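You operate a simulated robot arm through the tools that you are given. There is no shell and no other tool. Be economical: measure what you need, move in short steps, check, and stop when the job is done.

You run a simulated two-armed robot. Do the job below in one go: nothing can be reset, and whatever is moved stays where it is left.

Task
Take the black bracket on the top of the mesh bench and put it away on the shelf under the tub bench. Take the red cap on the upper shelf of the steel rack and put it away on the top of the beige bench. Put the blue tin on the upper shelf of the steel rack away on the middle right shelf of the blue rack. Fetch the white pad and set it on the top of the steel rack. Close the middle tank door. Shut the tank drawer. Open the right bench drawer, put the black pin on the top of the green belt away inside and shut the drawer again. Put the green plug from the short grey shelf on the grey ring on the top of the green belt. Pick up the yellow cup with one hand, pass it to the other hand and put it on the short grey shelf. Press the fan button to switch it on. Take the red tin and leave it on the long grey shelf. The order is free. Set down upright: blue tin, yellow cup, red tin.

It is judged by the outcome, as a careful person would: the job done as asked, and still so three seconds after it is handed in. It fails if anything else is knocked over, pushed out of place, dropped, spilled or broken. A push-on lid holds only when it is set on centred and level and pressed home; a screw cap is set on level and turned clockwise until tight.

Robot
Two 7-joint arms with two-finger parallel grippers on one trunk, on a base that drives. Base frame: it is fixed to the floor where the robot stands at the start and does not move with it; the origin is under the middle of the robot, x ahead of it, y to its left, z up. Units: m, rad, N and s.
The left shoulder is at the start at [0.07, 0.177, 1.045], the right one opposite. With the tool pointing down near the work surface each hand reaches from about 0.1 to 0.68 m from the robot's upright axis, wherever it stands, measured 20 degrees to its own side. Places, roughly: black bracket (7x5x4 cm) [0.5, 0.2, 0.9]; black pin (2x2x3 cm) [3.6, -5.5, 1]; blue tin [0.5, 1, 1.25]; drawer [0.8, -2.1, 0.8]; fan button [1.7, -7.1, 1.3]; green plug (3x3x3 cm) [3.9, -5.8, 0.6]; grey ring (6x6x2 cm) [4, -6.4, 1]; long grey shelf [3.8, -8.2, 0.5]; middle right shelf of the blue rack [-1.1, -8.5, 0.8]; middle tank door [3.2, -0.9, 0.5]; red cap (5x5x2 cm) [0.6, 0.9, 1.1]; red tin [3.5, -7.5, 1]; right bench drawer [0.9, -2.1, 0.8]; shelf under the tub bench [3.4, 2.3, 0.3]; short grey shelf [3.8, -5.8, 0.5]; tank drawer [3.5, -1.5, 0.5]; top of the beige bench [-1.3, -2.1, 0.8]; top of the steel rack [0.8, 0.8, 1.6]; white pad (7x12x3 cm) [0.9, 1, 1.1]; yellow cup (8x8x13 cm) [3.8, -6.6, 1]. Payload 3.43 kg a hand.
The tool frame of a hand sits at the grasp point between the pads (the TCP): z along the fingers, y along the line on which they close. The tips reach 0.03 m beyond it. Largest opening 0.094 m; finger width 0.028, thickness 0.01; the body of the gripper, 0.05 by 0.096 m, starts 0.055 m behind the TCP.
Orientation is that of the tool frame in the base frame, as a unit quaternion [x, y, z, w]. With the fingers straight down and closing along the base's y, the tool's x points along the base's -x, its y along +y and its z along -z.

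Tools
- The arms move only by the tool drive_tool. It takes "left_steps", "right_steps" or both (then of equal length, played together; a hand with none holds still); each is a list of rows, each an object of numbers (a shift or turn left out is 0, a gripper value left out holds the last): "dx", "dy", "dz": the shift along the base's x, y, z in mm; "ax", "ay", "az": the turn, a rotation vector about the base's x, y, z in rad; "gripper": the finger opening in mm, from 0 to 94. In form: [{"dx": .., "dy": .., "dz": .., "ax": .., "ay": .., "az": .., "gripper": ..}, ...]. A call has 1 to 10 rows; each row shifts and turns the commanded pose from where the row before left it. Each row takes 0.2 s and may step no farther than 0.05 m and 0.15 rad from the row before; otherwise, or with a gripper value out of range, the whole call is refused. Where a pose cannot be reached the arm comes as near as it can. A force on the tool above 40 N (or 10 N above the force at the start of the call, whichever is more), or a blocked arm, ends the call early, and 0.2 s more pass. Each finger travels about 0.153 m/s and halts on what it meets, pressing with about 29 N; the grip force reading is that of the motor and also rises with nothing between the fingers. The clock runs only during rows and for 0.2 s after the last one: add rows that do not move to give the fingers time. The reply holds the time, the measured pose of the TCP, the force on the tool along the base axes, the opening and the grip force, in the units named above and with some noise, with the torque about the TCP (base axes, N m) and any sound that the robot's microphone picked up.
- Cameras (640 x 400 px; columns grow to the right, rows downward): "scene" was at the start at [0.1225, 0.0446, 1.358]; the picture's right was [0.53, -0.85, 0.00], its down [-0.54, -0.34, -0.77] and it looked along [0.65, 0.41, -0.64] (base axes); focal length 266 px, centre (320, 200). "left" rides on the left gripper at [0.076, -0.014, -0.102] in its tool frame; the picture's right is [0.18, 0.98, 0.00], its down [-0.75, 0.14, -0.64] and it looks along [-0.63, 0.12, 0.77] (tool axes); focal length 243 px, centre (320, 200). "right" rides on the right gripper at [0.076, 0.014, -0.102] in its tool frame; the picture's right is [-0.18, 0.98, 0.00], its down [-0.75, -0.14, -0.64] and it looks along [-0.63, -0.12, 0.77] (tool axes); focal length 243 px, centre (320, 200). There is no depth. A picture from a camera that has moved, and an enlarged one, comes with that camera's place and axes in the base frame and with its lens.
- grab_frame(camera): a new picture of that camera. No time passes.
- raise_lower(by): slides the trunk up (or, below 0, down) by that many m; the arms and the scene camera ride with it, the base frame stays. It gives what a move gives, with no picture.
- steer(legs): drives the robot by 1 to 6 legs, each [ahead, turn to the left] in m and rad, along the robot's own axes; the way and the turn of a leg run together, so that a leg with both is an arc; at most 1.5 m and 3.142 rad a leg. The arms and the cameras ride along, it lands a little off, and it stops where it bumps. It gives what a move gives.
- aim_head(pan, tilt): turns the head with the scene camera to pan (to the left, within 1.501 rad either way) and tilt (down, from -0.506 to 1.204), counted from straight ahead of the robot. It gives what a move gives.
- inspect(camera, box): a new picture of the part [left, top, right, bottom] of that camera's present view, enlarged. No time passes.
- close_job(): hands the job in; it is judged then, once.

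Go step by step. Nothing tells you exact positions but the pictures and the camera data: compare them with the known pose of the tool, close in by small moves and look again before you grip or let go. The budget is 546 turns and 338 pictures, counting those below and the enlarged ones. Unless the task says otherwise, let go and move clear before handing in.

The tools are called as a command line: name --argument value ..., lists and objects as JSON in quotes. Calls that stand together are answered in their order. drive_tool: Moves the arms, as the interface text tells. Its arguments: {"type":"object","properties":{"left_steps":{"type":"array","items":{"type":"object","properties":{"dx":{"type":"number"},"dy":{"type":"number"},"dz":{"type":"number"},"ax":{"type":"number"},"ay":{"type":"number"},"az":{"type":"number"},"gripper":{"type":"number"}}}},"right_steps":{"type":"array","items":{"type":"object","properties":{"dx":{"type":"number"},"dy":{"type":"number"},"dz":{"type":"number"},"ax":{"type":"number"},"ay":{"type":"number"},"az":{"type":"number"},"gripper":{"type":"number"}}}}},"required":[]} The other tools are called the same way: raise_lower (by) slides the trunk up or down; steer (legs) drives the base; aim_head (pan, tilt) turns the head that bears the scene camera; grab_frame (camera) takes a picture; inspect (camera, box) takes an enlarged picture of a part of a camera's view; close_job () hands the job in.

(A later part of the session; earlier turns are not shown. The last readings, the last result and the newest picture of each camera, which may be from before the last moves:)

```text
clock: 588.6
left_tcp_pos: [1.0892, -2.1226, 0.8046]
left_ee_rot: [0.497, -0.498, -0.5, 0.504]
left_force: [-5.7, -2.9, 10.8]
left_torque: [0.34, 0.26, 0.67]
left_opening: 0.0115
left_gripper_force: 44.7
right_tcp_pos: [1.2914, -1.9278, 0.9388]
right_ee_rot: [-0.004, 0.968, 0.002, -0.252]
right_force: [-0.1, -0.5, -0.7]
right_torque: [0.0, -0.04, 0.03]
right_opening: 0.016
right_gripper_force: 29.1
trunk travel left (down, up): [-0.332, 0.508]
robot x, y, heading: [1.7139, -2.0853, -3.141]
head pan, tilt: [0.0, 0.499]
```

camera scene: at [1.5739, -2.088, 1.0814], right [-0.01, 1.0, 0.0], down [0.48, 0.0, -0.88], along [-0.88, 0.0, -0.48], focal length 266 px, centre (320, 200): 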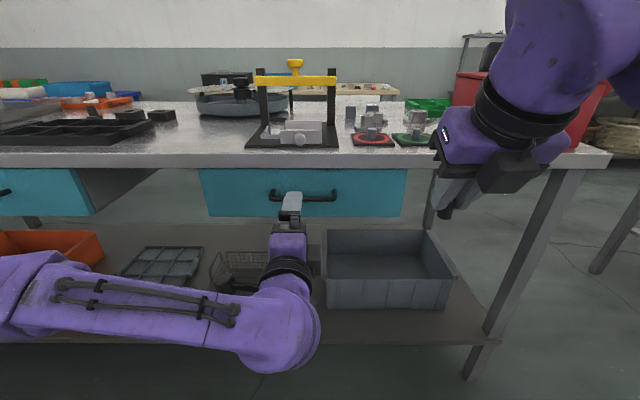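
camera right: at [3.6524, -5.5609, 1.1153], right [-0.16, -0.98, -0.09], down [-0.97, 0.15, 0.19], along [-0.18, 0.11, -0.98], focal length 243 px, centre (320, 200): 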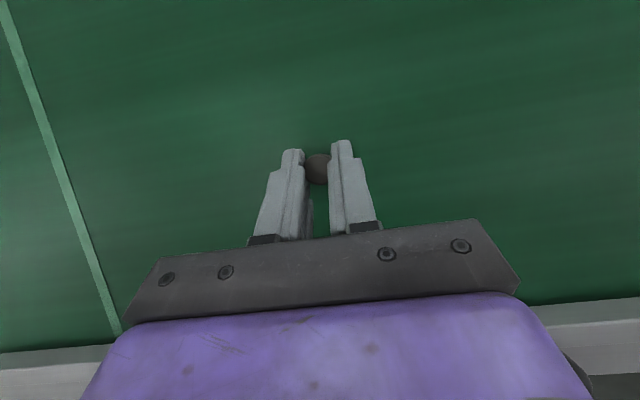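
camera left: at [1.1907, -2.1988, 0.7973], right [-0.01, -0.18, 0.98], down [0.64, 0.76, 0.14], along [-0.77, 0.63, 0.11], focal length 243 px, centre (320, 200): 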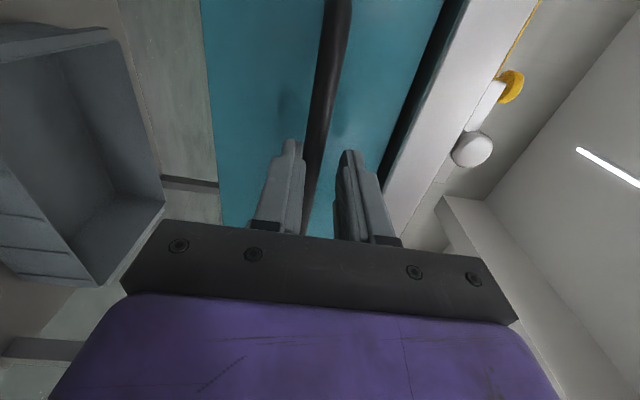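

Bar gripped. Pull the drawer by backing the robot gently.

steer --legs '[[-0.22, 0]]'

grab_frame --camera "scene"

```text
clock: 590.3
left_tcp_pos: [1.3124, -2.1234, 0.8044]
left_ee_rot: [0.499, -0.497, -0.501, 0.503]
left_force: [0.7, -10.5, 22.0]
left_torque: [0.25, 0.44, 0.01]
left_opening: 0.0115
left_gripper_force: 45.3
right_tcp_pos: [1.5139, -1.9272, 0.9397]
right_ee_rot: [-0.005, 0.967, 0.002, -0.253]
right_force: [-0.3, -0.2, 0.3]
right_torque: [0.02, 0.01, 0.01]
right_opening: 0.0161
right_gripper_force: 29.1
trunk travel left (down, up): [-0.332, 0.508]
robot x, y, heading: [1.9366, -2.0847, -3.14]
head pan, tilt: [0.0, 0.499]
```

```text
134 pictures are left
camera scene: at [1.7986, -2.0885, 1.082], right [-0.01, 1.0, 0.0], down [0.48, 0.0, -0.88], along [-0.88, 0.0, -0.48], focal length 266 px, centre (320, 200)
```

scene: 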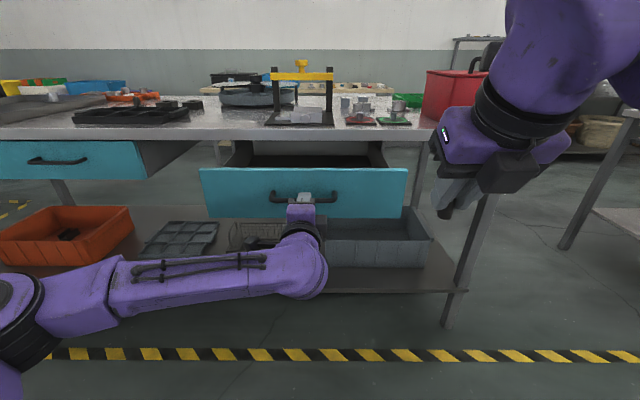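

The drawer is open about 22 cm. Release the handle and move the left hand up and clear so I can come closer with the pin.

drive_tool --left_steps '[{"gripper": 50}, {}, {"dx": 30}, {"dx": 40}, {"dx": 20, "dy": -30}, {"dy": -30, "dz": 30}, {"dy": -30, "dz": 35}, {"dy": -30, "dz": 35}, {"dy": -20, "dz": 40}, {"dz": 40}]' --right_steps '[{}, {}, {}, {}, {"dz": 20}, {"dz": 20}, {"dz": 20}, {"dz": 10}, {}, {}]'

grab_frame --camera "scene"

```text
clock: 592.5
left_tcp_pos: [1.398, -2.2617, 0.9834]
left_ee_rot: [0.498, -0.499, -0.498, 0.504]
left_force: [-0.3, 0.7, -0.1]
left_torque: [0.0, -0.02, -0.03]
left_opening: 0.0499
left_gripper_force: 0.1
right_tcp_pos: [1.511, -1.9227, 1.0093]
right_ee_rot: [-0.005, 0.968, -0.001, -0.251]
right_force: [-0.3, 0.9, -1.1]
right_torque: [-0.01, 0.01, -0.01]
right_opening: 0.016
right_gripper_force: 28.5
trunk travel left (down, up): [-0.332, 0.508]
robot x, y, heading: [1.9375, -2.0822, -3.134]
head pan, tilt: [0.0, 0.499]
```

```text
133 pictures are left
camera scene: at [1.7957, -2.0864, 1.0815], right [-0.01, 1.0, 0.0], down [0.48, 0.0, -0.88], along [-0.88, 0.0, -0.48], focal length 266 px, centre (320, 200)
```

scene: 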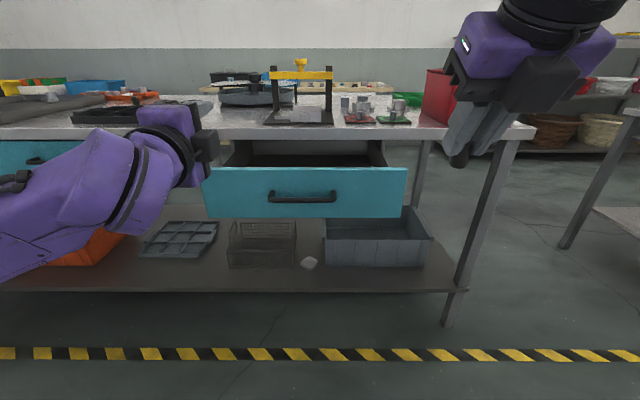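

drive_tool --left_steps '[{"dy": -40, "dx": 10}, {"dy": -40, "dx": 10}, {"dy": -40, "dx": 10}, {}]'

steer --legs '[[0.25, 0]]'

drive_tool --right_steps '[{"dx": -25, "dy": -30}, {"dx": -25, "dy": -30}, {"dx": -25, "dy": -25}, {"dx": -25, "dy": -20}, {"dx": -25, "dy": -20}, {"dx": -15}, {}]'

grab_frame --camera "right"

grab_frame --camera "scene"

```text
clock: 593.5
left_tcp_pos: [1.4301, -2.3819, 0.9811]
left_ee_rot: [0.498, -0.498, -0.499, 0.504]
left_force: [-0.1, 0.1, -0.3]
left_torque: [0.01, 0.01, -0.02]
left_opening: 0.0498
left_gripper_force: 0.1
right_tcp_pos: [1.5111, -1.9245, 1.0089]
right_ee_rot: [-0.005, 0.968, 0.0, -0.252]
right_force: [-0.8, -0.2, -0.9]
right_torque: [-0.03, -0.01, 0.01]
right_opening: 0.0162
right_gripper_force: 29.1
trunk travel left (down, up): [-0.332, 0.508]
robot x, y, heading: [1.9339, -2.0822, -3.134]
head pan, tilt: [0.0, 0.499]
```

```text
clock: 595.3
left_tcp_pos: [1.178, -2.3821, 0.9802]
left_ee_rot: [0.499, -0.499, -0.499, 0.502]
left_force: [0.1, -0.4, -0.1]
left_torque: [-0.02, 0.02, -0.03]
left_opening: 0.0501
left_gripper_force: 0.1
right_tcp_pos: [1.2577, -1.9256, 1.0087]
right_ee_rot: [-0.004, 0.968, 0.002, -0.251]
right_force: [0.2, -0.2, -0.7]
right_torque: [-0.01, -0.06, 0.02]
right_opening: 0.0162
right_gripper_force: 29.2
trunk travel left (down, up): [-0.332, 0.508]
robot x, y, heading: [1.6832, -2.087, -3.141]
head pan, tilt: [0.0, 0.499]
```

```text
clock: 596.9
left_tcp_pos: [1.1786, -2.3829, 0.9816]
left_ee_rot: [0.499, -0.499, -0.5, 0.503]
left_force: [0.3, -0.2, -0.3]
left_torque: [0.0, 0.04, 0.02]
left_opening: 0.0502
left_gripper_force: 0.0
right_tcp_pos: [1.1194, -2.0523, 1.01]
right_ee_rot: [-0.005, 0.968, 0.001, -0.251]
right_force: [-0.6, 0.1, -0.7]
right_torque: [0.0, -0.03, 0.0]
right_opening: 0.0164
right_gripper_force: 29.1
trunk travel left (down, up): [-0.332, 0.508]
robot x, y, heading: [1.6858, -2.0875, -3.134]
head pan, tilt: [0.0, 0.499]
```

```text
132 pictures are left
camera right: at [1.1035, -2.0403, 1.1372], right [0.15, 0.98, -0.09], down [0.97, -0.13, 0.19], along [0.18, -0.11, -0.98], focal length 243 px, centre (320, 200)
```

right: 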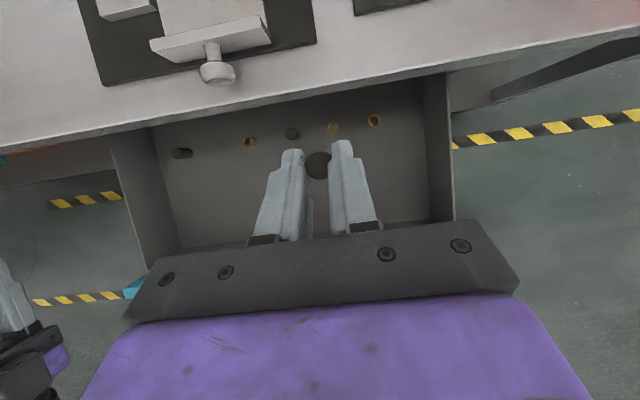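

```text
131 pictures are left
camera scene: at [1.5439, -2.0883, 1.0815], right [0.0, 1.0, 0.0], down [0.48, 0.0, -0.88], along [-0.88, 0.0, -0.48], focal length 266 px, centre (320, 200)
```

scene: 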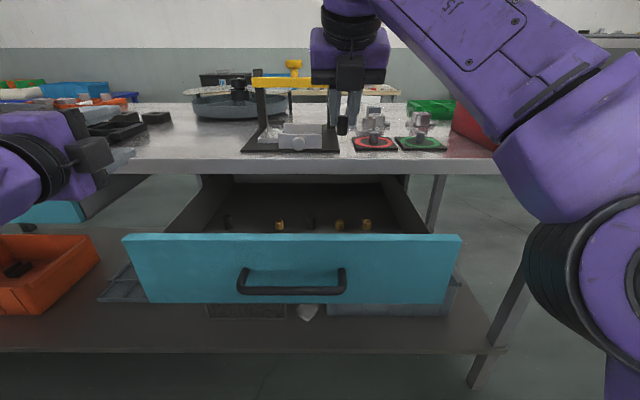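

Inside the drawer are a few small items; I'll place the pin in the clear front part. Shift back 35 mm and lower.

drive_tool --right_steps '[{"dx": 35}, {"dz": -40}, {"dz": -40}, {"dz": -40}, {"dz": -20}, {}]'

grab_frame --camera "right"

inspect --camera "scene" --box '[160, 120, 440, 295]'

```text
clock: 598.3
left_tcp_pos: [1.1789, -2.3836, 0.9817]
left_ee_rot: [0.498, -0.499, -0.499, 0.503]
left_force: [-0.1, 0.6, -0.1]
left_torque: [-0.03, -0.02, 0.0]
left_opening: 0.0498
left_gripper_force: 0.0
right_tcp_pos: [1.1547, -2.052, 0.8699]
right_ee_rot: [-0.004, 0.968, 0.001, -0.251]
right_force: [-0.5, -0.4, -0.5]
right_torque: [-0.01, -0.01, 0.01]
right_opening: 0.0164
right_gripper_force: 28.6
trunk travel left (down, up): [-0.332, 0.508]
robot x, y, heading: [1.6895, -2.0843, -3.136]
head pan, tilt: [0.0, 0.499]
```

```text
130 pictures are left
camera right: at [1.1383, -2.0398, 0.9965], right [0.15, 0.98, -0.09], down [0.97, -0.13, 0.19], along [0.18, -0.11, -0.98], focal length 243 px, centre (320, 200)
```

right: 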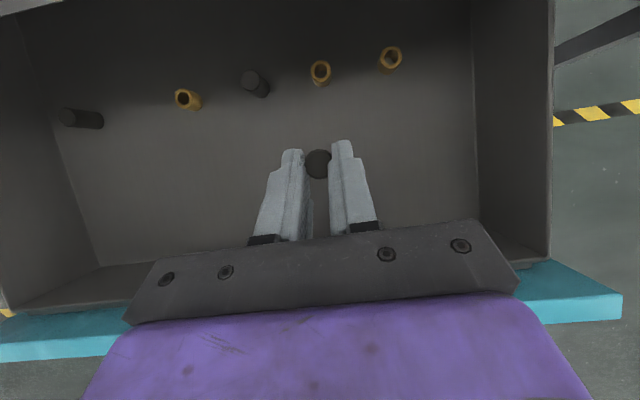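

```text
2.29 times, centred on (300, 208) of scene
camera zoom: at [1.5438, -2.0882, 1.0815], right [0.0, 1.0, 0.0], down [0.48, 0.0, -0.88], along [-0.88, 0.0, -0.48], focal length 607 px, centre (366, 183)
```

zoom: 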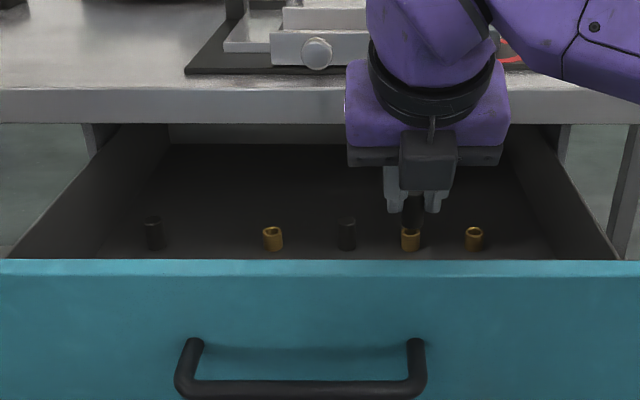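

drive_tool --right_steps '[{"dx": -8, "dy": -14}, {"dy": -13}, {"dz": -15}, {"dz": -12}, {"dz": -8}, {}]'

grab_frame --camera "right"

```text
clock: 599.7
left_tcp_pos: [1.1785, -2.383, 0.9813]
left_ee_rot: [0.499, -0.499, -0.5, 0.503]
left_force: [0.1, 0.2, -0.5]
left_torque: [0.0, 0.0, 0.0]
left_opening: 0.0501
left_gripper_force: 0.1
right_tcp_pos: [1.1463, -2.0774, 0.8326]
right_ee_rot: [-0.005, 0.968, 0.001, -0.251]
right_force: [-0.4, -0.1, -1.1]
right_torque: [0.02, -0.03, -0.02]
right_opening: 0.0165
right_gripper_force: 28.8
trunk travel left (down, up): [-0.332, 0.508]
robot x, y, heading: [1.6829, -2.0881, -3.135]
head pan, tilt: [0.0, 0.499]
```

```text
128 pictures are left
camera right: at [1.1305, -2.0655, 0.9614], right [0.15, 0.98, -0.09], down [0.97, -0.13, 0.19], along [0.18, -0.11, -0.98], focal length 243 px, centre (320, 200)
```

right: 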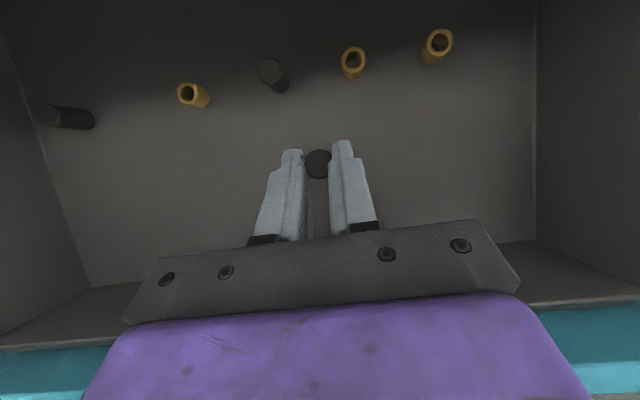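

drive_tool --right_steps '[{"dz": -5}, {"dz": -5}, {"dz": -4}, {"dz": -4}, {}]'

```text
clock: 600.9
left_tcp_pos: [1.179, -2.3821, 0.9817]
left_ee_rot: [0.499, -0.498, -0.5, 0.503]
left_force: [0.2, 0.7, -0.1]
left_torque: [0.0, 0.01, 0.0]
left_opening: 0.05
left_gripper_force: 0.0
right_tcp_pos: [1.1458, -2.0787, 0.8153]
right_ee_rot: [-0.004, 0.968, 0.001, -0.251]
right_force: [0.0, 0.0, -0.8]
right_torque: [-0.1, 0.01, 0.02]
right_opening: 0.0161
right_gripper_force: 29.1
trunk travel left (down, up): [-0.332, 0.508]
robot x, y, heading: [1.6835, -2.0856, -3.141]
head pan, tilt: [0.0, 0.499]
```

drive_tool --right_steps '[{"dz": -4}, {"dz": -4}, {"dz": -3}, {}]'

grab_frame --camera "right"

```text
clock: 601.9
left_tcp_pos: [1.1787, -2.3824, 0.9822]
left_ee_rot: [0.499, -0.499, -0.499, 0.503]
left_force: [-0.2, -0.8, -1.4]
left_torque: [0.04, 0.01, 0.02]
left_opening: 0.0499
left_gripper_force: 0.0
right_tcp_pos: [1.1457, -2.0782, 0.8059]
right_ee_rot: [-0.004, 0.968, 0.001, -0.252]
right_force: [0.1, -1.3, -1.2]
right_torque: [-0.01, 0.02, 0.01]
right_opening: 0.0161
right_gripper_force: 29.0
trunk travel left (down, up): [-0.332, 0.508]
robot x, y, heading: [1.6864, -2.0874, -3.138]
head pan, tilt: [0.0, 0.499]
```

```text
127 pictures are left
camera right: at [1.1298, -2.0656, 0.9329], right [0.15, 0.98, -0.09], down [0.97, -0.13, 0.19], along [0.18, -0.11, -0.98], focal length 243 px, centre (320, 200)
```

right: 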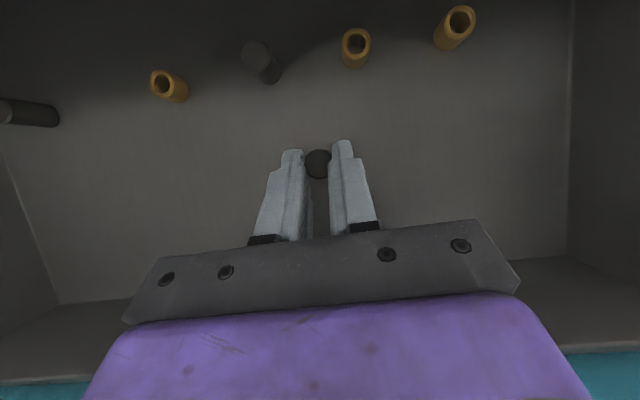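

drive_tool --right_steps '[{"dz": -5}, {"dz": -5}, {"dz": -5}, {"dz": -4}, {}]'

grab_frame --camera "right"

```text
clock: 603.1
left_tcp_pos: [1.1814, -2.3838, 0.9834]
left_ee_rot: [0.498, -0.498, -0.501, 0.503]
left_force: [0.8, 0.2, 0.3]
left_torque: [0.0, -0.01, -0.02]
left_opening: 0.0499
left_gripper_force: 0.0
right_tcp_pos: [1.1474, -2.0776, 0.7877]
right_ee_rot: [-0.005, 0.967, 0.0, -0.254]
right_force: [-1.2, 0.7, 23.6]
right_torque: [-0.01, 0.31, -0.01]
right_opening: 0.0165
right_gripper_force: 29.1
trunk travel left (down, up): [-0.332, 0.508]
robot x, y, heading: [1.6861, -2.0843, -3.138]
head pan, tilt: [0.0, 0.499]
```

```text
126 pictures are left
camera right: at [1.132, -2.065, 0.9165], right [0.15, 0.98, -0.09], down [0.97, -0.13, 0.19], along [0.17, -0.11, -0.98], focal length 243 px, centre (320, 200)
```

right: 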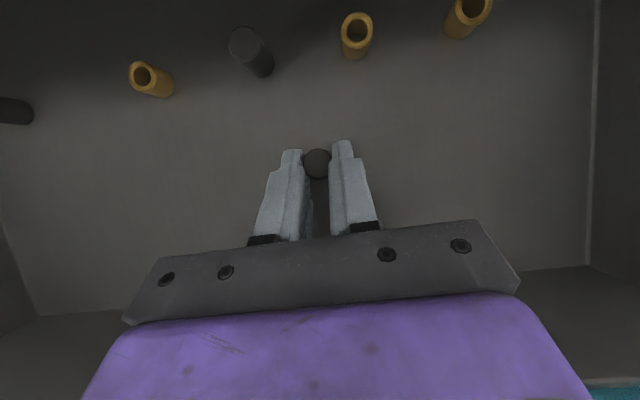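

Contact with the drawer floor. Release and lift out.

drive_tool --right_steps '[{"dz": 2, "gripper": 30}, {"gripper": 40}, {}, {"dz": 30}, {"dz": 40}, {"dz": 45}, {"dz": 45}, {"dz": 40}, {}]'

grab_frame --camera "right"

```text
clock: 605.1
left_tcp_pos: [1.1784, -2.3824, 0.9816]
left_ee_rot: [0.498, -0.499, -0.5, 0.503]
left_force: [-0.9, -0.8, 0.2]
left_torque: [-0.01, -0.02, -0.02]
left_opening: 0.05
left_gripper_force: 0.1
right_tcp_pos: [1.1461, -2.0781, 0.9882]
right_ee_rot: [-0.004, 0.968, 0.002, -0.251]
right_force: [-0.2, -1.0, 0.2]
right_torque: [-0.03, 0.0, 0.0]
right_opening: 0.0401
right_gripper_force: 0.0
trunk travel left (down, up): [-0.332, 0.508]
robot x, y, heading: [1.6858, -2.086, -3.137]
head pan, tilt: [0.0, 0.499]
```

```text
125 pictures are left
camera right: at [1.131, -2.0647, 1.1156], right [0.15, 0.98, -0.09], down [0.97, -0.13, 0.19], along [0.18, -0.11, -0.98], focal length 243 px, centre (320, 200)
```

right: 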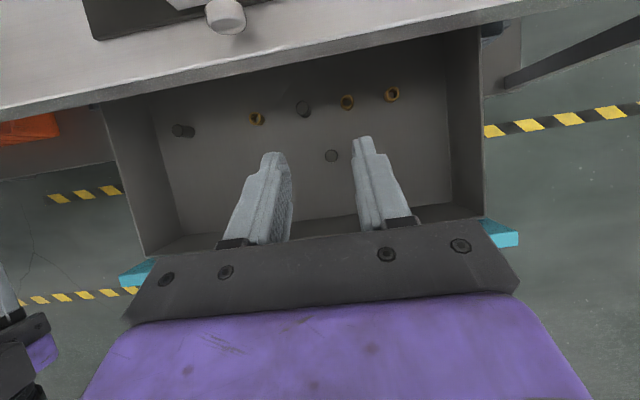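

The pin stands in the drawer. Back off, close the left gripper and line it up to push the drawer front shut.

drive_tool --right_steps '[{"dx": 40, "dy": 25}, {"dx": 40, "dy": 25}, {"dx": 40, "dy": 25}, {"dx": 40, "dy": 25}, {}]'

steer --legs '[[-0.32, 0]]'

drive_tool --left_steps '[{"dy": 35, "gripper": 0}, {"dy": 35}, {"dy": 35, "dz": -20}, {"dy": 35, "dz": -30}, {"dy": 35, "dz": -30}, {"dy": 35, "dz": -30}, {"dy": 35, "dz": -30}, {"dy": 20}, {}]'

grab_frame --camera "scene"

```text
clock: 606.3
left_tcp_pos: [1.1784, -2.3829, 0.9811]
left_ee_rot: [0.499, -0.499, -0.5, 0.502]
left_force: [0.2, 0.3, 0.6]
left_torque: [0.0, -0.01, 0.0]
left_opening: 0.0498
left_gripper_force: 0.0
right_tcp_pos: [1.3063, -1.9752, 0.985]
right_ee_rot: [-0.005, 0.968, 0.001, -0.251]
right_force: [0.2, -0.2, -0.2]
right_torque: [0.0, 0.0, 0.01]
right_opening: 0.0401
right_gripper_force: 0.0
trunk travel left (down, up): [-0.332, 0.508]
robot x, y, heading: [1.6893, -2.0885, -3.136]
head pan, tilt: [0.0, 0.499]
```

```text
clock: 608.4
left_tcp_pos: [1.4945, -2.3811, 0.9829]
left_ee_rot: [0.498, -0.5, -0.5, 0.503]
left_force: [-0.7, -0.5, -0.5]
left_torque: [0.03, -0.01, -0.02]
left_opening: 0.05
left_gripper_force: 0.0
right_tcp_pos: [1.6207, -1.9743, 0.9857]
right_ee_rot: [-0.004, 0.968, 0.001, -0.252]
right_force: [0.7, 0.9, -0.2]
right_torque: [0.0, 0.02, 0.0]
right_opening: 0.0401
right_gripper_force: 0.1
trunk travel left (down, up): [-0.332, 0.508]
robot x, y, heading: [1.9978, -2.0824, -3.142]
head pan, tilt: [0.0, 0.499]
```

```text
clock: 610.4
left_tcp_pos: [1.4937, -2.115, 0.8404]
left_ee_rot: [0.499, -0.499, -0.499, 0.503]
left_force: [0.8, 1.2, 0.1]
left_torque: [0.0, 0.03, -0.02]
left_opening: 0.0001
left_gripper_force: 29.5
right_tcp_pos: [1.6209, -1.9741, 0.986]
right_ee_rot: [-0.004, 0.968, 0.001, -0.252]
right_force: [-0.3, -0.2, -0.9]
right_torque: [-0.01, 0.01, 0.0]
right_opening: 0.04
right_gripper_force: 0.0
trunk travel left (down, up): [-0.332, 0.508]
robot x, y, heading: [1.9991, -2.0854, -3.14]
head pan, tilt: [0.0, 0.499]
```

```text
124 pictures are left
camera scene: at [1.8587, -2.0868, 1.0815], right [0.0, 1.0, 0.0], down [0.48, 0.0, -0.88], along [-0.88, 0.0, -0.48], focal length 266 px, centre (320, 200)
```

scene: 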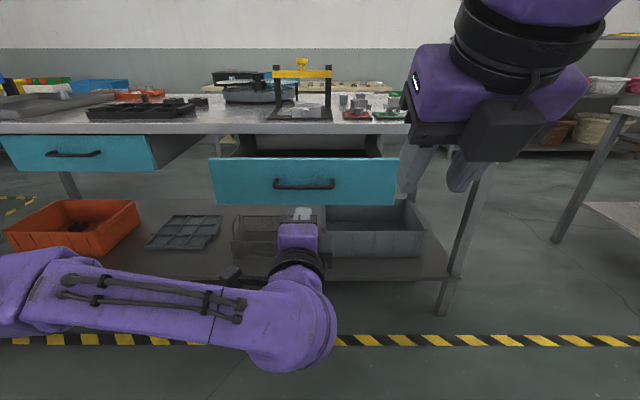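

steer --legs '[[0.2, 0]]'

drive_tool --left_steps '[{"dx": -25}, {"dx": -25}, {"dx": -25}, {"dx": -25}, {"dx": -25}, {"dx": -25}, {"dx": -20}, {}]'

grab_frame --camera "scene"

```text
clock: 612.0
left_tcp_pos: [1.2951, -2.1171, 0.8419]
left_ee_rot: [0.499, -0.498, -0.499, 0.503]
left_force: [0.1, -0.1, 0.6]
left_torque: [-0.02, 0.02, -0.03]
left_opening: 0.0001
left_gripper_force: 29.1
right_tcp_pos: [1.4219, -1.9761, 0.9858]
right_ee_rot: [-0.004, 0.968, 0.001, -0.251]
right_force: [0.5, 0.0, 0.3]
right_torque: [-0.01, 0.03, 0.03]
right_opening: 0.0398
right_gripper_force: 0.1
trunk travel left (down, up): [-0.332, 0.508]
robot x, y, heading: [1.8023, -2.0878, -3.137]
head pan, tilt: [0.0, 0.499]
```

```text
clock: 613.8
left_tcp_pos: [1.1262, -2.1165, 0.8419]
left_ee_rot: [0.499, -0.498, -0.5, 0.503]
left_force: [0.8, -0.6, -0.6]
left_torque: [-0.04, -0.02, 0.02]
left_opening: 0.0
left_gripper_force: 29.0
right_tcp_pos: [1.4248, -1.9747, 0.9858]
right_ee_rot: [-0.004, 0.968, 0.002, -0.251]
right_force: [0.1, -0.1, -0.3]
right_torque: [-0.01, -0.06, -0.04]
right_opening: 0.0402
right_gripper_force: 0.1
trunk travel left (down, up): [-0.332, 0.508]
robot x, y, heading: [1.8012, -2.0825, -3.134]
head pan, tilt: [0.0, 0.499]
```

```text
123 pictures are left
camera scene: at [1.6618, -2.0878, 1.0815], right [-0.01, 1.0, 0.0], down [0.48, 0.0, -0.88], along [-0.88, 0.0, -0.48], focal length 266 px, centre (320, 200)
```

scene: 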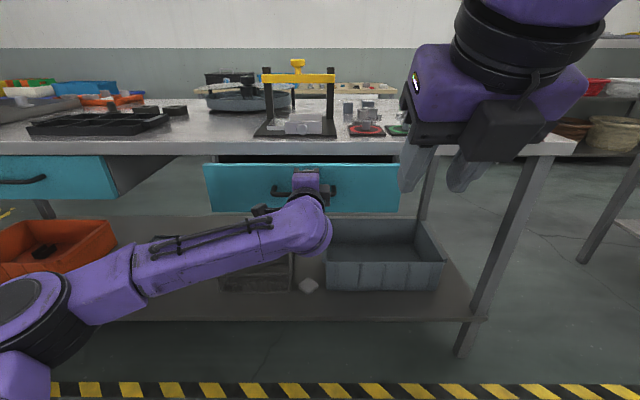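

drive_tool --left_steps '[{"dx": -20}, {"dx": -20}, {"dx": -15}, {"dx": -10}, {"dx": -8}, {}]'

grab_frame --camera "scene"

```text
clock: 615.1
left_tcp_pos: [1.0585, -2.1175, 0.8421]
left_ee_rot: [0.499, -0.5, -0.499, 0.502]
left_force: [23.8, -8.2, -1.4]
left_torque: [-0.07, -0.11, -0.01]
left_opening: 0.0
left_gripper_force: 29.2
right_tcp_pos: [1.4271, -1.9766, 0.987]
right_ee_rot: [-0.006, 0.967, 0.002, -0.253]
right_force: [0.1, 0.3, 0.0]
right_torque: [0.02, -0.04, 0.0]
right_opening: 0.0399
right_gripper_force: 0.1
trunk travel left (down, up): [-0.332, 0.508]
robot x, y, heading: [1.8047, -2.0874, -3.129]
head pan, tilt: [0.0, 0.499]
stopped in row 6 (left hand): the force on the tool passed its limit at 46 N (the readings are from after the stop); the commanded pose is now the measured one
```

```text
122 pictures are left
camera scene: at [1.6664, -2.0893, 1.0821], right [-0.01, 1.0, 0.0], down [0.48, 0.01, -0.88], along [-0.88, -0.01, -0.48], focal length 266 px, centre (320, 200)
```

scene: 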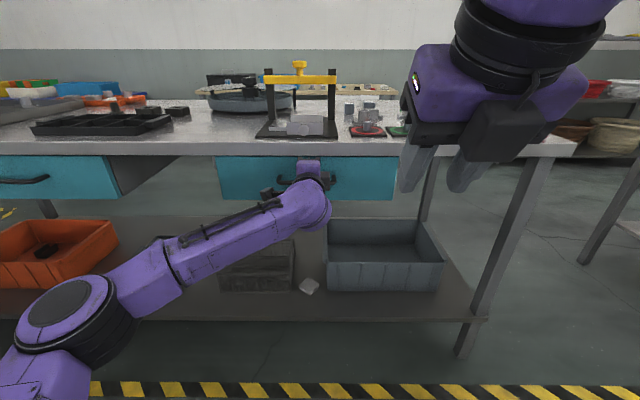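

The drawer is fully shut. Retract, back off, turn around and view the tanks.

drive_tool --left_steps '[{"dx": 30}, {"dx": 45}, {"dx": 45}, {"dx": 45}, {"dx": 30}]'

steer --legs '[[-0.2, 0], [0, -1.571], [0.6, 0], [0, -1.571]]'

aim_head --pan 0.1 --tilt 0.4

grab_frame --camera "scene"

```text
clock: 616.3
left_tcp_pos: [1.2497, -2.1147, 0.8386]
left_ee_rot: [0.499, -0.501, -0.498, 0.502]
left_force: [-0.7, 0.0, 0.5]
left_torque: [0.01, -0.04, 0.01]
left_opening: 0.0002
left_gripper_force: 29.1
right_tcp_pos: [1.4234, -1.9759, 0.9862]
right_ee_rot: [-0.006, 0.968, 0.001, -0.251]
right_force: [0.3, 0.8, 0.7]
right_torque: [-0.02, -0.01, 0.01]
right_opening: 0.0404
right_gripper_force: 0.0
trunk travel left (down, up): [-0.332, 0.508]
robot x, y, heading: [1.8012, -2.0906, -3.14]
head pan, tilt: [0.0, 0.499]
```

```text
clock: 628.5
left_tcp_pos: [2.5564, -1.4319, 0.8394]
left_ee_rot: [0.497, 0.504, 0.506, 0.493]
left_force: [-0.5, 0.3, 0.3]
left_torque: [0.0, -0.03, 0.02]
left_opening: 0.0001
left_gripper_force: 28.7
right_tcp_pos: [2.3846, -1.5743, 0.9853]
right_ee_rot: [0.968, 0.015, 0.251, -0.001]
right_force: [0.1, 0.0, -0.2]
right_torque: [0.0, 0.02, 0.0]
right_opening: 0.0402
right_gripper_force: 0.0
trunk travel left (down, up): [-0.332, 0.508]
robot x, y, heading: [2.0038, -1.4695, 0.023]
head pan, tilt: [0.0, 0.499]
```

```text
clock: 629.2
left_tcp_pos: [2.5566, -1.4317, 0.8389]
left_ee_rot: [0.496, 0.505, 0.506, 0.493]
left_force: [-0.7, 0.1, 0.4]
left_torque: [0.0, 0.0, -0.02]
left_opening: 0.0003
left_gripper_force: 28.7
right_tcp_pos: [2.3851, -1.5734, 0.9866]
right_ee_rot: [0.968, 0.015, 0.252, -0.001]
right_force: [0.6, -0.2, 0.9]
right_torque: [0.0, 0.0, -0.02]
right_opening: 0.0402
right_gripper_force: 0.1
trunk travel left (down, up): [-0.332, 0.508]
robot x, y, heading: [2.003, -1.4699, 0.026]
head pan, tilt: [0.099, 0.4]
```

```text
121 pictures are left
camera scene: at [2.145, -1.4585, 1.0906], right [0.12, -0.99, 0.0], down [-0.39, -0.05, -0.92], along [0.91, 0.11, -0.39], focal length 266 px, centre (320, 200)
```

scene: 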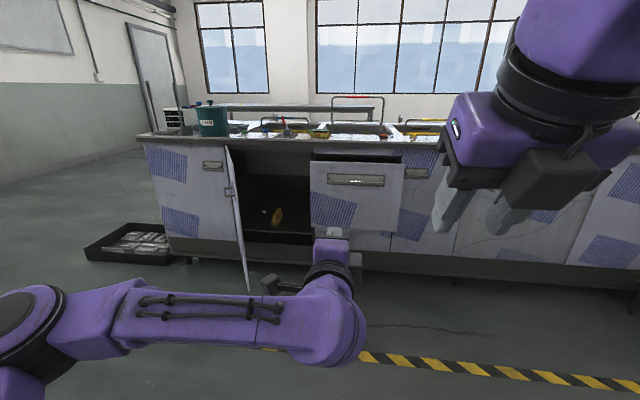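

inspect --camera "scene" --box '[130, 100, 450, 300]'

```text
2.00 times, centred on (290, 200) of scene
camera zoom: at [2.145, -1.4585, 1.0906], right [0.12, -0.99, 0.0], down [-0.39, -0.05, -0.92], along [0.91, 0.11, -0.39], focal length 531 px, centre (380, 200)
```

zoom: 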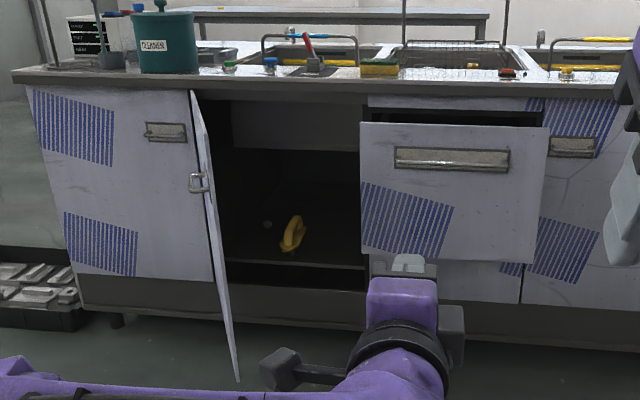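

The tank: drawer front spans y -1.30..-1.65, z 0.52–0.82, pulled out; the door is hinged at about (3.28, -0.90) and open about 60°. First the drawer: line up the left fist with its middle and drive in.

drive_tool --left_steps '[{"dy": -12, "dz": -40}, {"dy": -12, "dz": -40}, {"dy": -12, "dz": -40}, {"dy": -10, "dz": -40}, {"dz": -20}]' --right_steps '[{"dy": -40}, {"dy": -40}, {"dy": -40}, {"dy": -40}, {"dx": -30}]'

steer --legs '[[0.42, -0.026]]'

grab_frame --camera "scene"

```text
clock: 630.4
left_tcp_pos: [2.557, -1.478, 0.6568]
left_ee_rot: [0.495, 0.505, 0.506, 0.493]
left_force: [0.1, 0.4, 0.9]
left_torque: [0.0, 0.0, 0.0]
left_opening: 0.0
left_gripper_force: 28.8
right_tcp_pos: [2.3521, -1.733, 0.985]
right_ee_rot: [0.968, 0.014, 0.251, -0.001]
right_force: [0.6, -1.1, 0.2]
right_torque: [0.0, -0.03, -0.02]
right_opening: 0.0401
right_gripper_force: 0.0
trunk travel left (down, up): [-0.332, 0.508]
robot x, y, heading: [2.0042, -1.4686, 0.028]
head pan, tilt: [0.099, 0.4]
```

```text
clock: 633.0
left_tcp_pos: [2.9858, -1.4871, 0.6578]
left_ee_rot: [0.504, 0.497, 0.5, 0.499]
left_force: [-0.5, 0.1, 0.2]
left_torque: [0.03, 0.01, -0.02]
left_opening: 0.0001
left_gripper_force: 28.9
right_tcp_pos: [2.7746, -1.7379, 0.9854]
right_ee_rot: [0.968, 0.002, 0.251, 0.002]
right_force: [0.1, 0.4, 0.2]
right_torque: [0.03, -0.04, 0.01]
right_opening: 0.04
right_gripper_force: 0.1
trunk travel left (down, up): [-0.332, 0.508]
robot x, y, heading: [2.4319, -1.4657, -0.003]
head pan, tilt: [0.099, 0.4]
```

```text
119 pictures are left
camera scene: at [2.5739, -1.457, 1.0906], right [0.1, -1.0, 0.0], down [-0.39, -0.04, -0.92], along [0.92, 0.09, -0.39], focal length 266 px, centre (320, 200)
```

scene: 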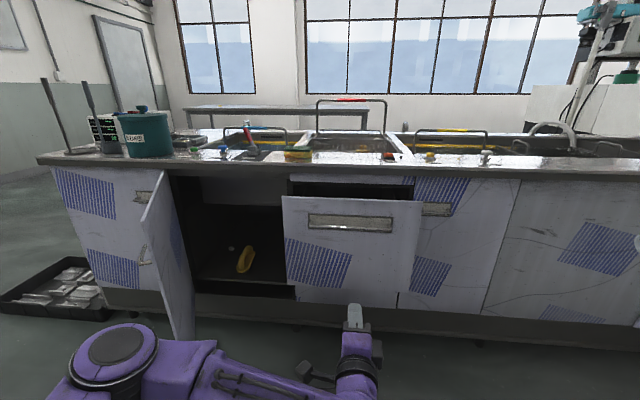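

inspect --camera "scene" --box '[30, 130, 350, 350]'

```text
1.82 times, centred on (190, 240) of scene
camera zoom: at [2.5739, -1.457, 1.0906], right [0.1, -1.0, 0.0], down [-0.39, -0.04, -0.92], along [0.92, 0.09, -0.39], focal length 483 px, centre (556, 127)
```

zoom: 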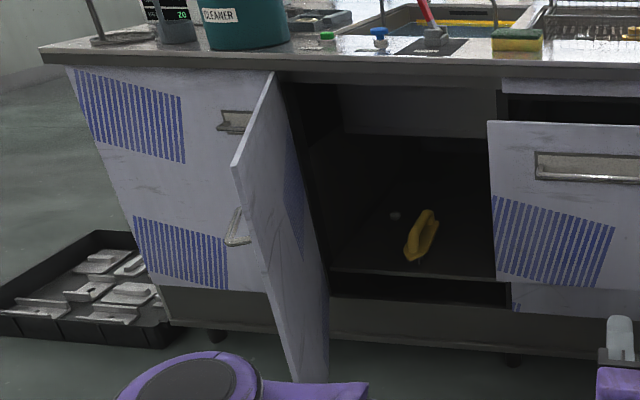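

Drawer front is at x ≈ 3.345 (face at 3.43); door hinge ≈ (3.43, -0.823), free edge ≈ (3.06, -1.005). Push the drawer with the left fist.

drive_tool --left_steps '[{"dy": -25}, {"dy": -20}, {}]'

steer --legs '[[0.24, 0]]'

drive_tool --left_steps '[{"dx": 25}, {"dx": 25}, {"dx": 25}, {"dx": 20}, {"dx": 15}, {}]'

grab_frame --camera "scene"

```text
clock: 633.8
left_tcp_pos: [2.9854, -1.5307, 0.6568]
left_ee_rot: [0.503, 0.498, 0.499, 0.5]
left_force: [0.1, 0.1, 0.5]
left_torque: [0.02, 0.04, -0.02]
left_opening: 0.0001
left_gripper_force: 28.9
right_tcp_pos: [2.7736, -1.7371, 0.985]
right_ee_rot: [0.968, 0.002, 0.251, 0.002]
right_force: [-0.2, 0.8, 0.3]
right_torque: [0.0, 0.0, 0.0]
right_opening: 0.0399
right_gripper_force: 0.1
trunk travel left (down, up): [-0.332, 0.508]
robot x, y, heading: [2.432, -1.462, -0.002]
head pan, tilt: [0.099, 0.4]
```

```text
clock: 635.6
left_tcp_pos: [3.2253, -1.5303, 0.656]
left_ee_rot: [0.503, 0.498, 0.5, 0.5]
left_force: [0.5, 0.2, 0.7]
left_torque: [0.0, -0.03, 0.0]
left_opening: 0.0001
left_gripper_force: 29.4
right_tcp_pos: [3.0159, -1.736, 0.9849]
right_ee_rot: [0.968, 0.002, 0.252, 0.002]
right_force: [-0.2, -0.4, 0.0]
right_torque: [-0.02, 0.0, -0.03]
right_opening: 0.0397
right_gripper_force: 0.0
trunk travel left (down, up): [-0.332, 0.508]
robot x, y, heading: [2.6726, -1.4668, 0.005]
head pan, tilt: [0.099, 0.4]
```

```text
clock: 637.0
left_tcp_pos: [3.3333, -1.5299, 0.657]
left_ee_rot: [0.503, 0.498, 0.5, 0.498]
left_force: [0.7, 0.6, 1.3]
left_torque: [0.0, -0.02, 0.02]
left_opening: 0.0001
left_gripper_force: 29.6
right_tcp_pos: [3.0164, -1.7377, 0.9862]
right_ee_rot: [0.968, 0.002, 0.251, 0.002]
right_force: [-1.1, 0.9, -1.2]
right_torque: [-0.04, 0.03, -0.01]
right_opening: 0.0405
right_gripper_force: 0.1
trunk travel left (down, up): [-0.332, 0.508]
robot x, y, heading: [2.6697, -1.4632, 0.001]
head pan, tilt: [0.099, 0.4]
```

```text
117 pictures are left
camera scene: at [2.8138, -1.4568, 1.0906], right [0.1, -0.99, 0.0], down [-0.39, -0.04, -0.92], along [0.92, 0.09, -0.39], focal length 266 px, centre (320, 200)
```

scene: 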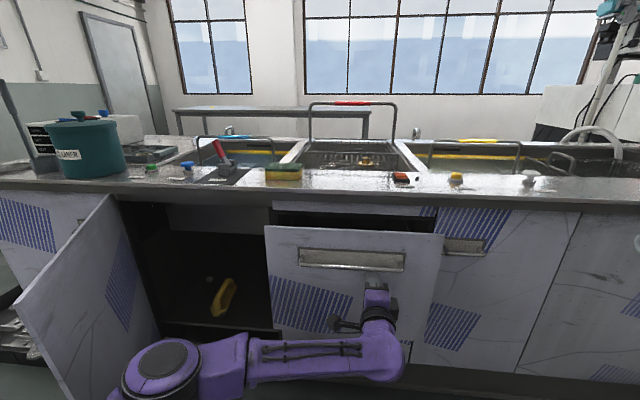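

Contact is starting; continue pushing.

drive_tool --left_steps '[{"dx": 20}, {"dx": 20}, {"dx": 15}, {"dx": 15}, {"dx": 10}, {"dx": 10}, {}]'

grab_frame --camera "scene"

```text
clock: 638.4
left_tcp_pos: [3.418, -1.5299, 0.6587]
left_ee_rot: [0.502, 0.5, 0.498, 0.5]
left_force: [-28.0, 9.4, 6.1]
left_torque: [0.04, -0.24, 0.72]
left_opening: 0.0
left_gripper_force: 28.8
right_tcp_pos: [3.012, -1.7348, 0.987]
right_ee_rot: [0.967, 0.004, 0.253, 0.001]
right_force: [0.1, 0.5, 0.5]
right_torque: [-0.01, 0.03, 0.0]
right_opening: 0.04
right_gripper_force: 0.0
trunk travel left (down, up): [-0.332, 0.508]
robot x, y, heading: [2.6732, -1.4657, 0.0]
head pan, tilt: [0.099, 0.4]
stopped in row 7 (left hand): the force on the tool passed its limit at 47 N (the readings are from after the stop); the commanded pose is now the measured one
```

```text
116 pictures are left
camera scene: at [2.809, -1.4554, 1.0914], right [0.1, -0.99, 0.0], down [-0.38, -0.04, -0.92], along [0.92, 0.09, -0.39], focal length 266 px, centre (320, 200)
```

scene: 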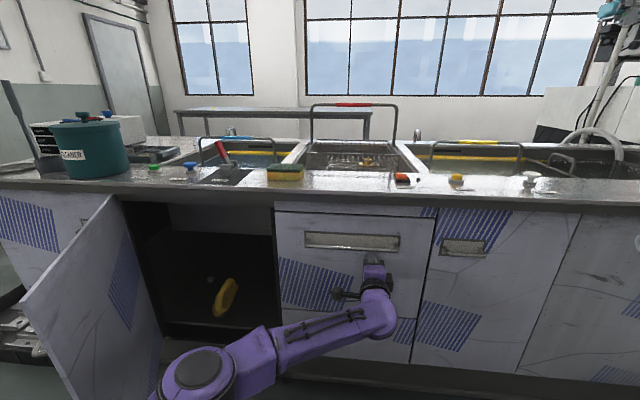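

The drawer is flush shut. Back away and reposition north for the door.

drive_tool --left_steps '[{"dx": -40}, {"dx": -45}, {"dx": -45}, {"dx": -45}, {"dx": -30}]'

steer --legs '[[-0.42, 0], [0, 1.571], [0.42, 0], [0, -1.571]]'

aim_head --pan 0.15 --tilt 0.5

grab_frame --camera "scene"

```text
clock: 639.6
left_tcp_pos: [3.2161, -1.5274, 0.6552]
left_ee_rot: [0.504, 0.5, 0.498, 0.498]
left_force: [-0.4, 0.5, 0.9]
left_torque: [-0.02, -0.04, 0.0]
left_opening: 0.0001
left_gripper_force: 29.0
right_tcp_pos: [3.0153, -1.7358, 0.9852]
right_ee_rot: [0.968, 0.003, 0.252, 0.002]
right_force: [-0.3, 0.5, -0.4]
right_torque: [-0.03, -0.03, -0.01]
right_opening: 0.0402
right_gripper_force: 0.1
trunk travel left (down, up): [-0.332, 0.508]
robot x, y, heading: [2.6695, -1.4643, 0.004]
head pan, tilt: [0.099, 0.4]
```

```text
clock: 652.0
left_tcp_pos: [2.7969, -1.1411, 0.6537]
left_ee_rot: [0.515, 0.489, 0.488, 0.507]
left_force: [-0.8, -0.2, -0.4]
left_torque: [-0.01, 0.0, 0.01]
left_opening: 0.0
left_gripper_force: 28.9
right_tcp_pos: [2.5878, -1.3421, 0.9853]
right_ee_rot: [0.968, -0.016, 0.252, 0.006]
right_force: [0.4, 0.4, 0.1]
right_torque: [-0.01, -0.02, -0.01]
right_opening: 0.0399
right_gripper_force: 0.1
trunk travel left (down, up): [-0.332, 0.508]
robot x, y, heading: [2.2543, -1.0573, -0.038]
head pan, tilt: [0.099, 0.4]
```

```text
clock: 652.7
left_tcp_pos: [2.7983, -1.1417, 0.6553]
left_ee_rot: [0.514, 0.49, 0.488, 0.508]
left_force: [-0.4, -0.1, 0.1]
left_torque: [-0.01, 0.0, -0.02]
left_opening: 0.0
left_gripper_force: 28.8
right_tcp_pos: [2.5886, -1.3423, 0.9847]
right_ee_rot: [0.968, -0.016, 0.251, 0.006]
right_force: [-0.1, -0.4, -0.3]
right_torque: [0.0, 0.01, 0.01]
right_opening: 0.0402
right_gripper_force: 0.0
trunk travel left (down, up): [-0.332, 0.508]
robot x, y, heading: [2.2618, -1.0589, -0.038]
head pan, tilt: [0.15, 0.499]
```

```text
115 pictures are left
camera scene: at [2.3957, -1.0501, 1.0815], right [0.11, -0.99, 0.0], down [-0.48, -0.05, -0.88], along [0.87, 0.1, -0.48], focal length 266 px, centre (320, 200)
```

scene: 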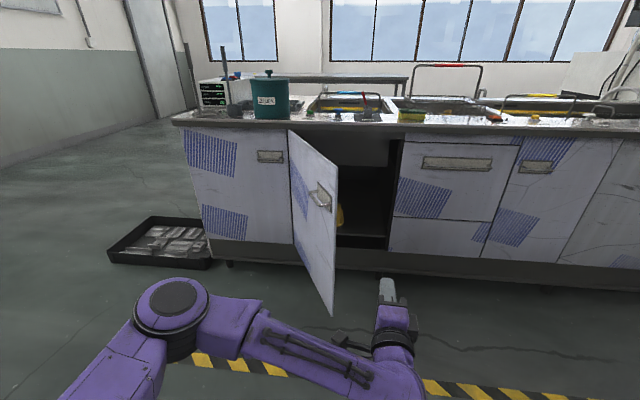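

Now I place the left fist on the outer (north) side of the door at z ≈ 0.57, below the handle.

drive_tool --left_steps '[{"dy": 35, "dz": -20}, {"dy": 40, "dz": -20}, {"dy": 40, "dz": -20}, {"dy": 40, "dz": -20}, {"dy": 40}, {"dy": 25}, {}]'

steer --legs '[[0.25, 0.03]]'

grab_frame --camera "scene"

```text
clock: 654.3
left_tcp_pos: [2.7965, -0.9214, 0.5733]
left_ee_rot: [0.515, 0.49, 0.487, 0.507]
left_force: [0.8, -0.9, -0.2]
left_torque: [-0.02, 0.02, -0.01]
left_opening: 0.0002
left_gripper_force: 28.7
right_tcp_pos: [2.5885, -1.3415, 0.9856]
right_ee_rot: [0.968, -0.016, 0.252, 0.007]
right_force: [0.7, -0.2, 0.2]
right_torque: [-0.01, 0.03, 0.0]
right_opening: 0.0402
right_gripper_force: 0.0
trunk travel left (down, up): [-0.332, 0.508]
robot x, y, heading: [2.255, -1.0561, -0.037]
head pan, tilt: [0.15, 0.499]
```

```text
clock: 656.1
left_tcp_pos: [3.0433, -0.9112, 0.5714]
left_ee_rot: [0.506, 0.498, 0.496, 0.5]
left_force: [0.7, 0.3, 0.2]
left_torque: [0.01, -0.02, -0.03]
left_opening: 0.0
left_gripper_force: 28.4
right_tcp_pos: [2.8483, -1.3363, 0.9843]
right_ee_rot: [0.968, -0.001, 0.251, 0.002]
right_force: [0.1, -0.3, -0.4]
right_torque: [0.01, 0.03, -0.03]
right_opening: 0.0398
right_gripper_force: 0.0
trunk travel left (down, up): [-0.332, 0.508]
robot x, y, heading: [2.509, -1.0619, -0.004]
head pan, tilt: [0.15, 0.499]
```

```text
114 pictures are left
camera scene: at [2.6468, -1.0511, 1.0814], right [0.14, -0.99, 0.0], down [-0.47, -0.07, -0.88], along [0.87, 0.13, -0.48], focal length 266 px, centre (320, 200)
```

scene: 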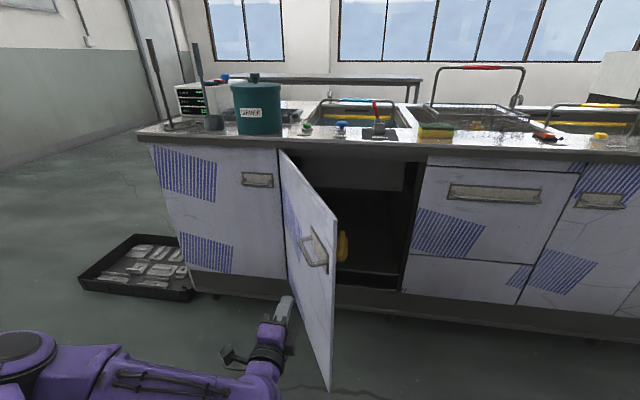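

drive_tool --left_steps '[{"dx": 30, "dy": -29}, {"dx": 31, "dy": -30}, {"dx": 23, "dy": -31}, {"dx": 23, "dy": -31}, {"dx": 23, "dy": -31}, {"dx": 32, "dy": -21}, {"dx": 32, "dy": -21}, {"dx": 31, "dy": -21}, {}]'

grab_frame --camera "scene"

```text
clock: 658.1
left_tcp_pos: [3.2652, -1.127, 0.5728]
left_ee_rot: [0.508, 0.498, 0.494, 0.5]
left_force: [-0.1, 0.5, -0.8]
left_torque: [0.01, 0.0, 0.0]
left_opening: 0.0
left_gripper_force: 28.8
right_tcp_pos: [2.8476, -1.3366, 0.9853]
right_ee_rot: [0.968, -0.001, 0.251, 0.002]
right_force: [0.1, -0.2, 0.7]
right_torque: [0.0, 0.04, 0.01]
right_opening: 0.0402
right_gripper_force: 0.1
trunk travel left (down, up): [-0.332, 0.508]
robot x, y, heading: [2.5077, -1.0642, -0.007]
head pan, tilt: [0.15, 0.499]
```

```text
113 pictures are left
camera scene: at [2.6462, -1.0509, 1.0814], right [0.14, -0.99, 0.0], down [-0.47, -0.07, -0.88], along [0.87, 0.13, -0.48], focal length 266 px, centre (320, 200)
```

scene: 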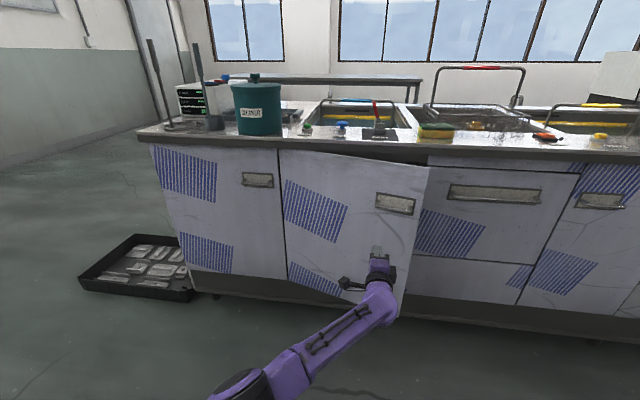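

The door is nearly closed. Drive forward a little and push it home.

steer --legs '[[0.06, 0]]'

drive_tool --left_steps '[{"dx": 20, "dy": -8}, {"dx": 15, "dy": -4}, {"dx": 12}, {"dx": 10}, {"dx": 10}, {"dx": 10}, {"dx": 8}, {}]'

grab_frame --camera "scene"

```text
clock: 659.1
left_tcp_pos: [3.3253, -1.128, 0.5729]
left_ee_rot: [0.507, 0.499, 0.495, 0.5]
left_force: [-0.6, -0.1, -0.7]
left_torque: [-0.03, 0.05, 0.01]
left_opening: 0.0
left_gripper_force: 29.4
right_tcp_pos: [2.9083, -1.3389, 0.9853]
right_ee_rot: [0.968, -0.001, 0.252, 0.003]
right_force: [0.1, 0.2, -0.7]
right_torque: [0.0, 0.01, 0.0]
right_opening: 0.0397
right_gripper_force: 0.1
trunk travel left (down, up): [-0.332, 0.508]
robot x, y, heading: [2.5666, -1.065, -0.008]
head pan, tilt: [0.15, 0.499]
```

```text
clock: 660.9
left_tcp_pos: [3.3305, -1.1295, 0.5815]
left_ee_rot: [0.501, 0.496, 0.497, 0.506]
left_force: [0.5, -0.4, 0.2]
left_torque: [0.02, -0.02, -0.01]
left_opening: 0.0001
left_gripper_force: 29.3
left hand out of reach, approached as far as the arm can: row 1, 2, 3, 4, 5, 6, 7
right_tcp_pos: [2.9068, -1.3373, 0.9855]
right_ee_rot: [0.968, 0.0, 0.25, 0.003]
right_force: [0.2, -1.5, 0.4]
right_torque: [-0.02, -0.02, -0.04]
right_opening: 0.04
right_gripper_force: 0.0
trunk travel left (down, up): [-0.332, 0.508]
robot x, y, heading: [2.5682, -1.0652, -0.007]
head pan, tilt: [0.15, 0.499]
```

```text
112 pictures are left
camera scene: at [2.7058, -1.0517, 1.0815], right [0.14, -0.99, 0.0], down [-0.47, -0.07, -0.88], along [0.87, 0.13, -0.48], focal length 266 px, centre (320, 200)
```

scene: 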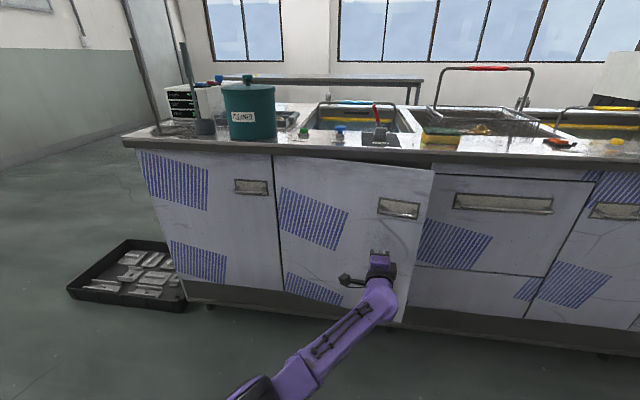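

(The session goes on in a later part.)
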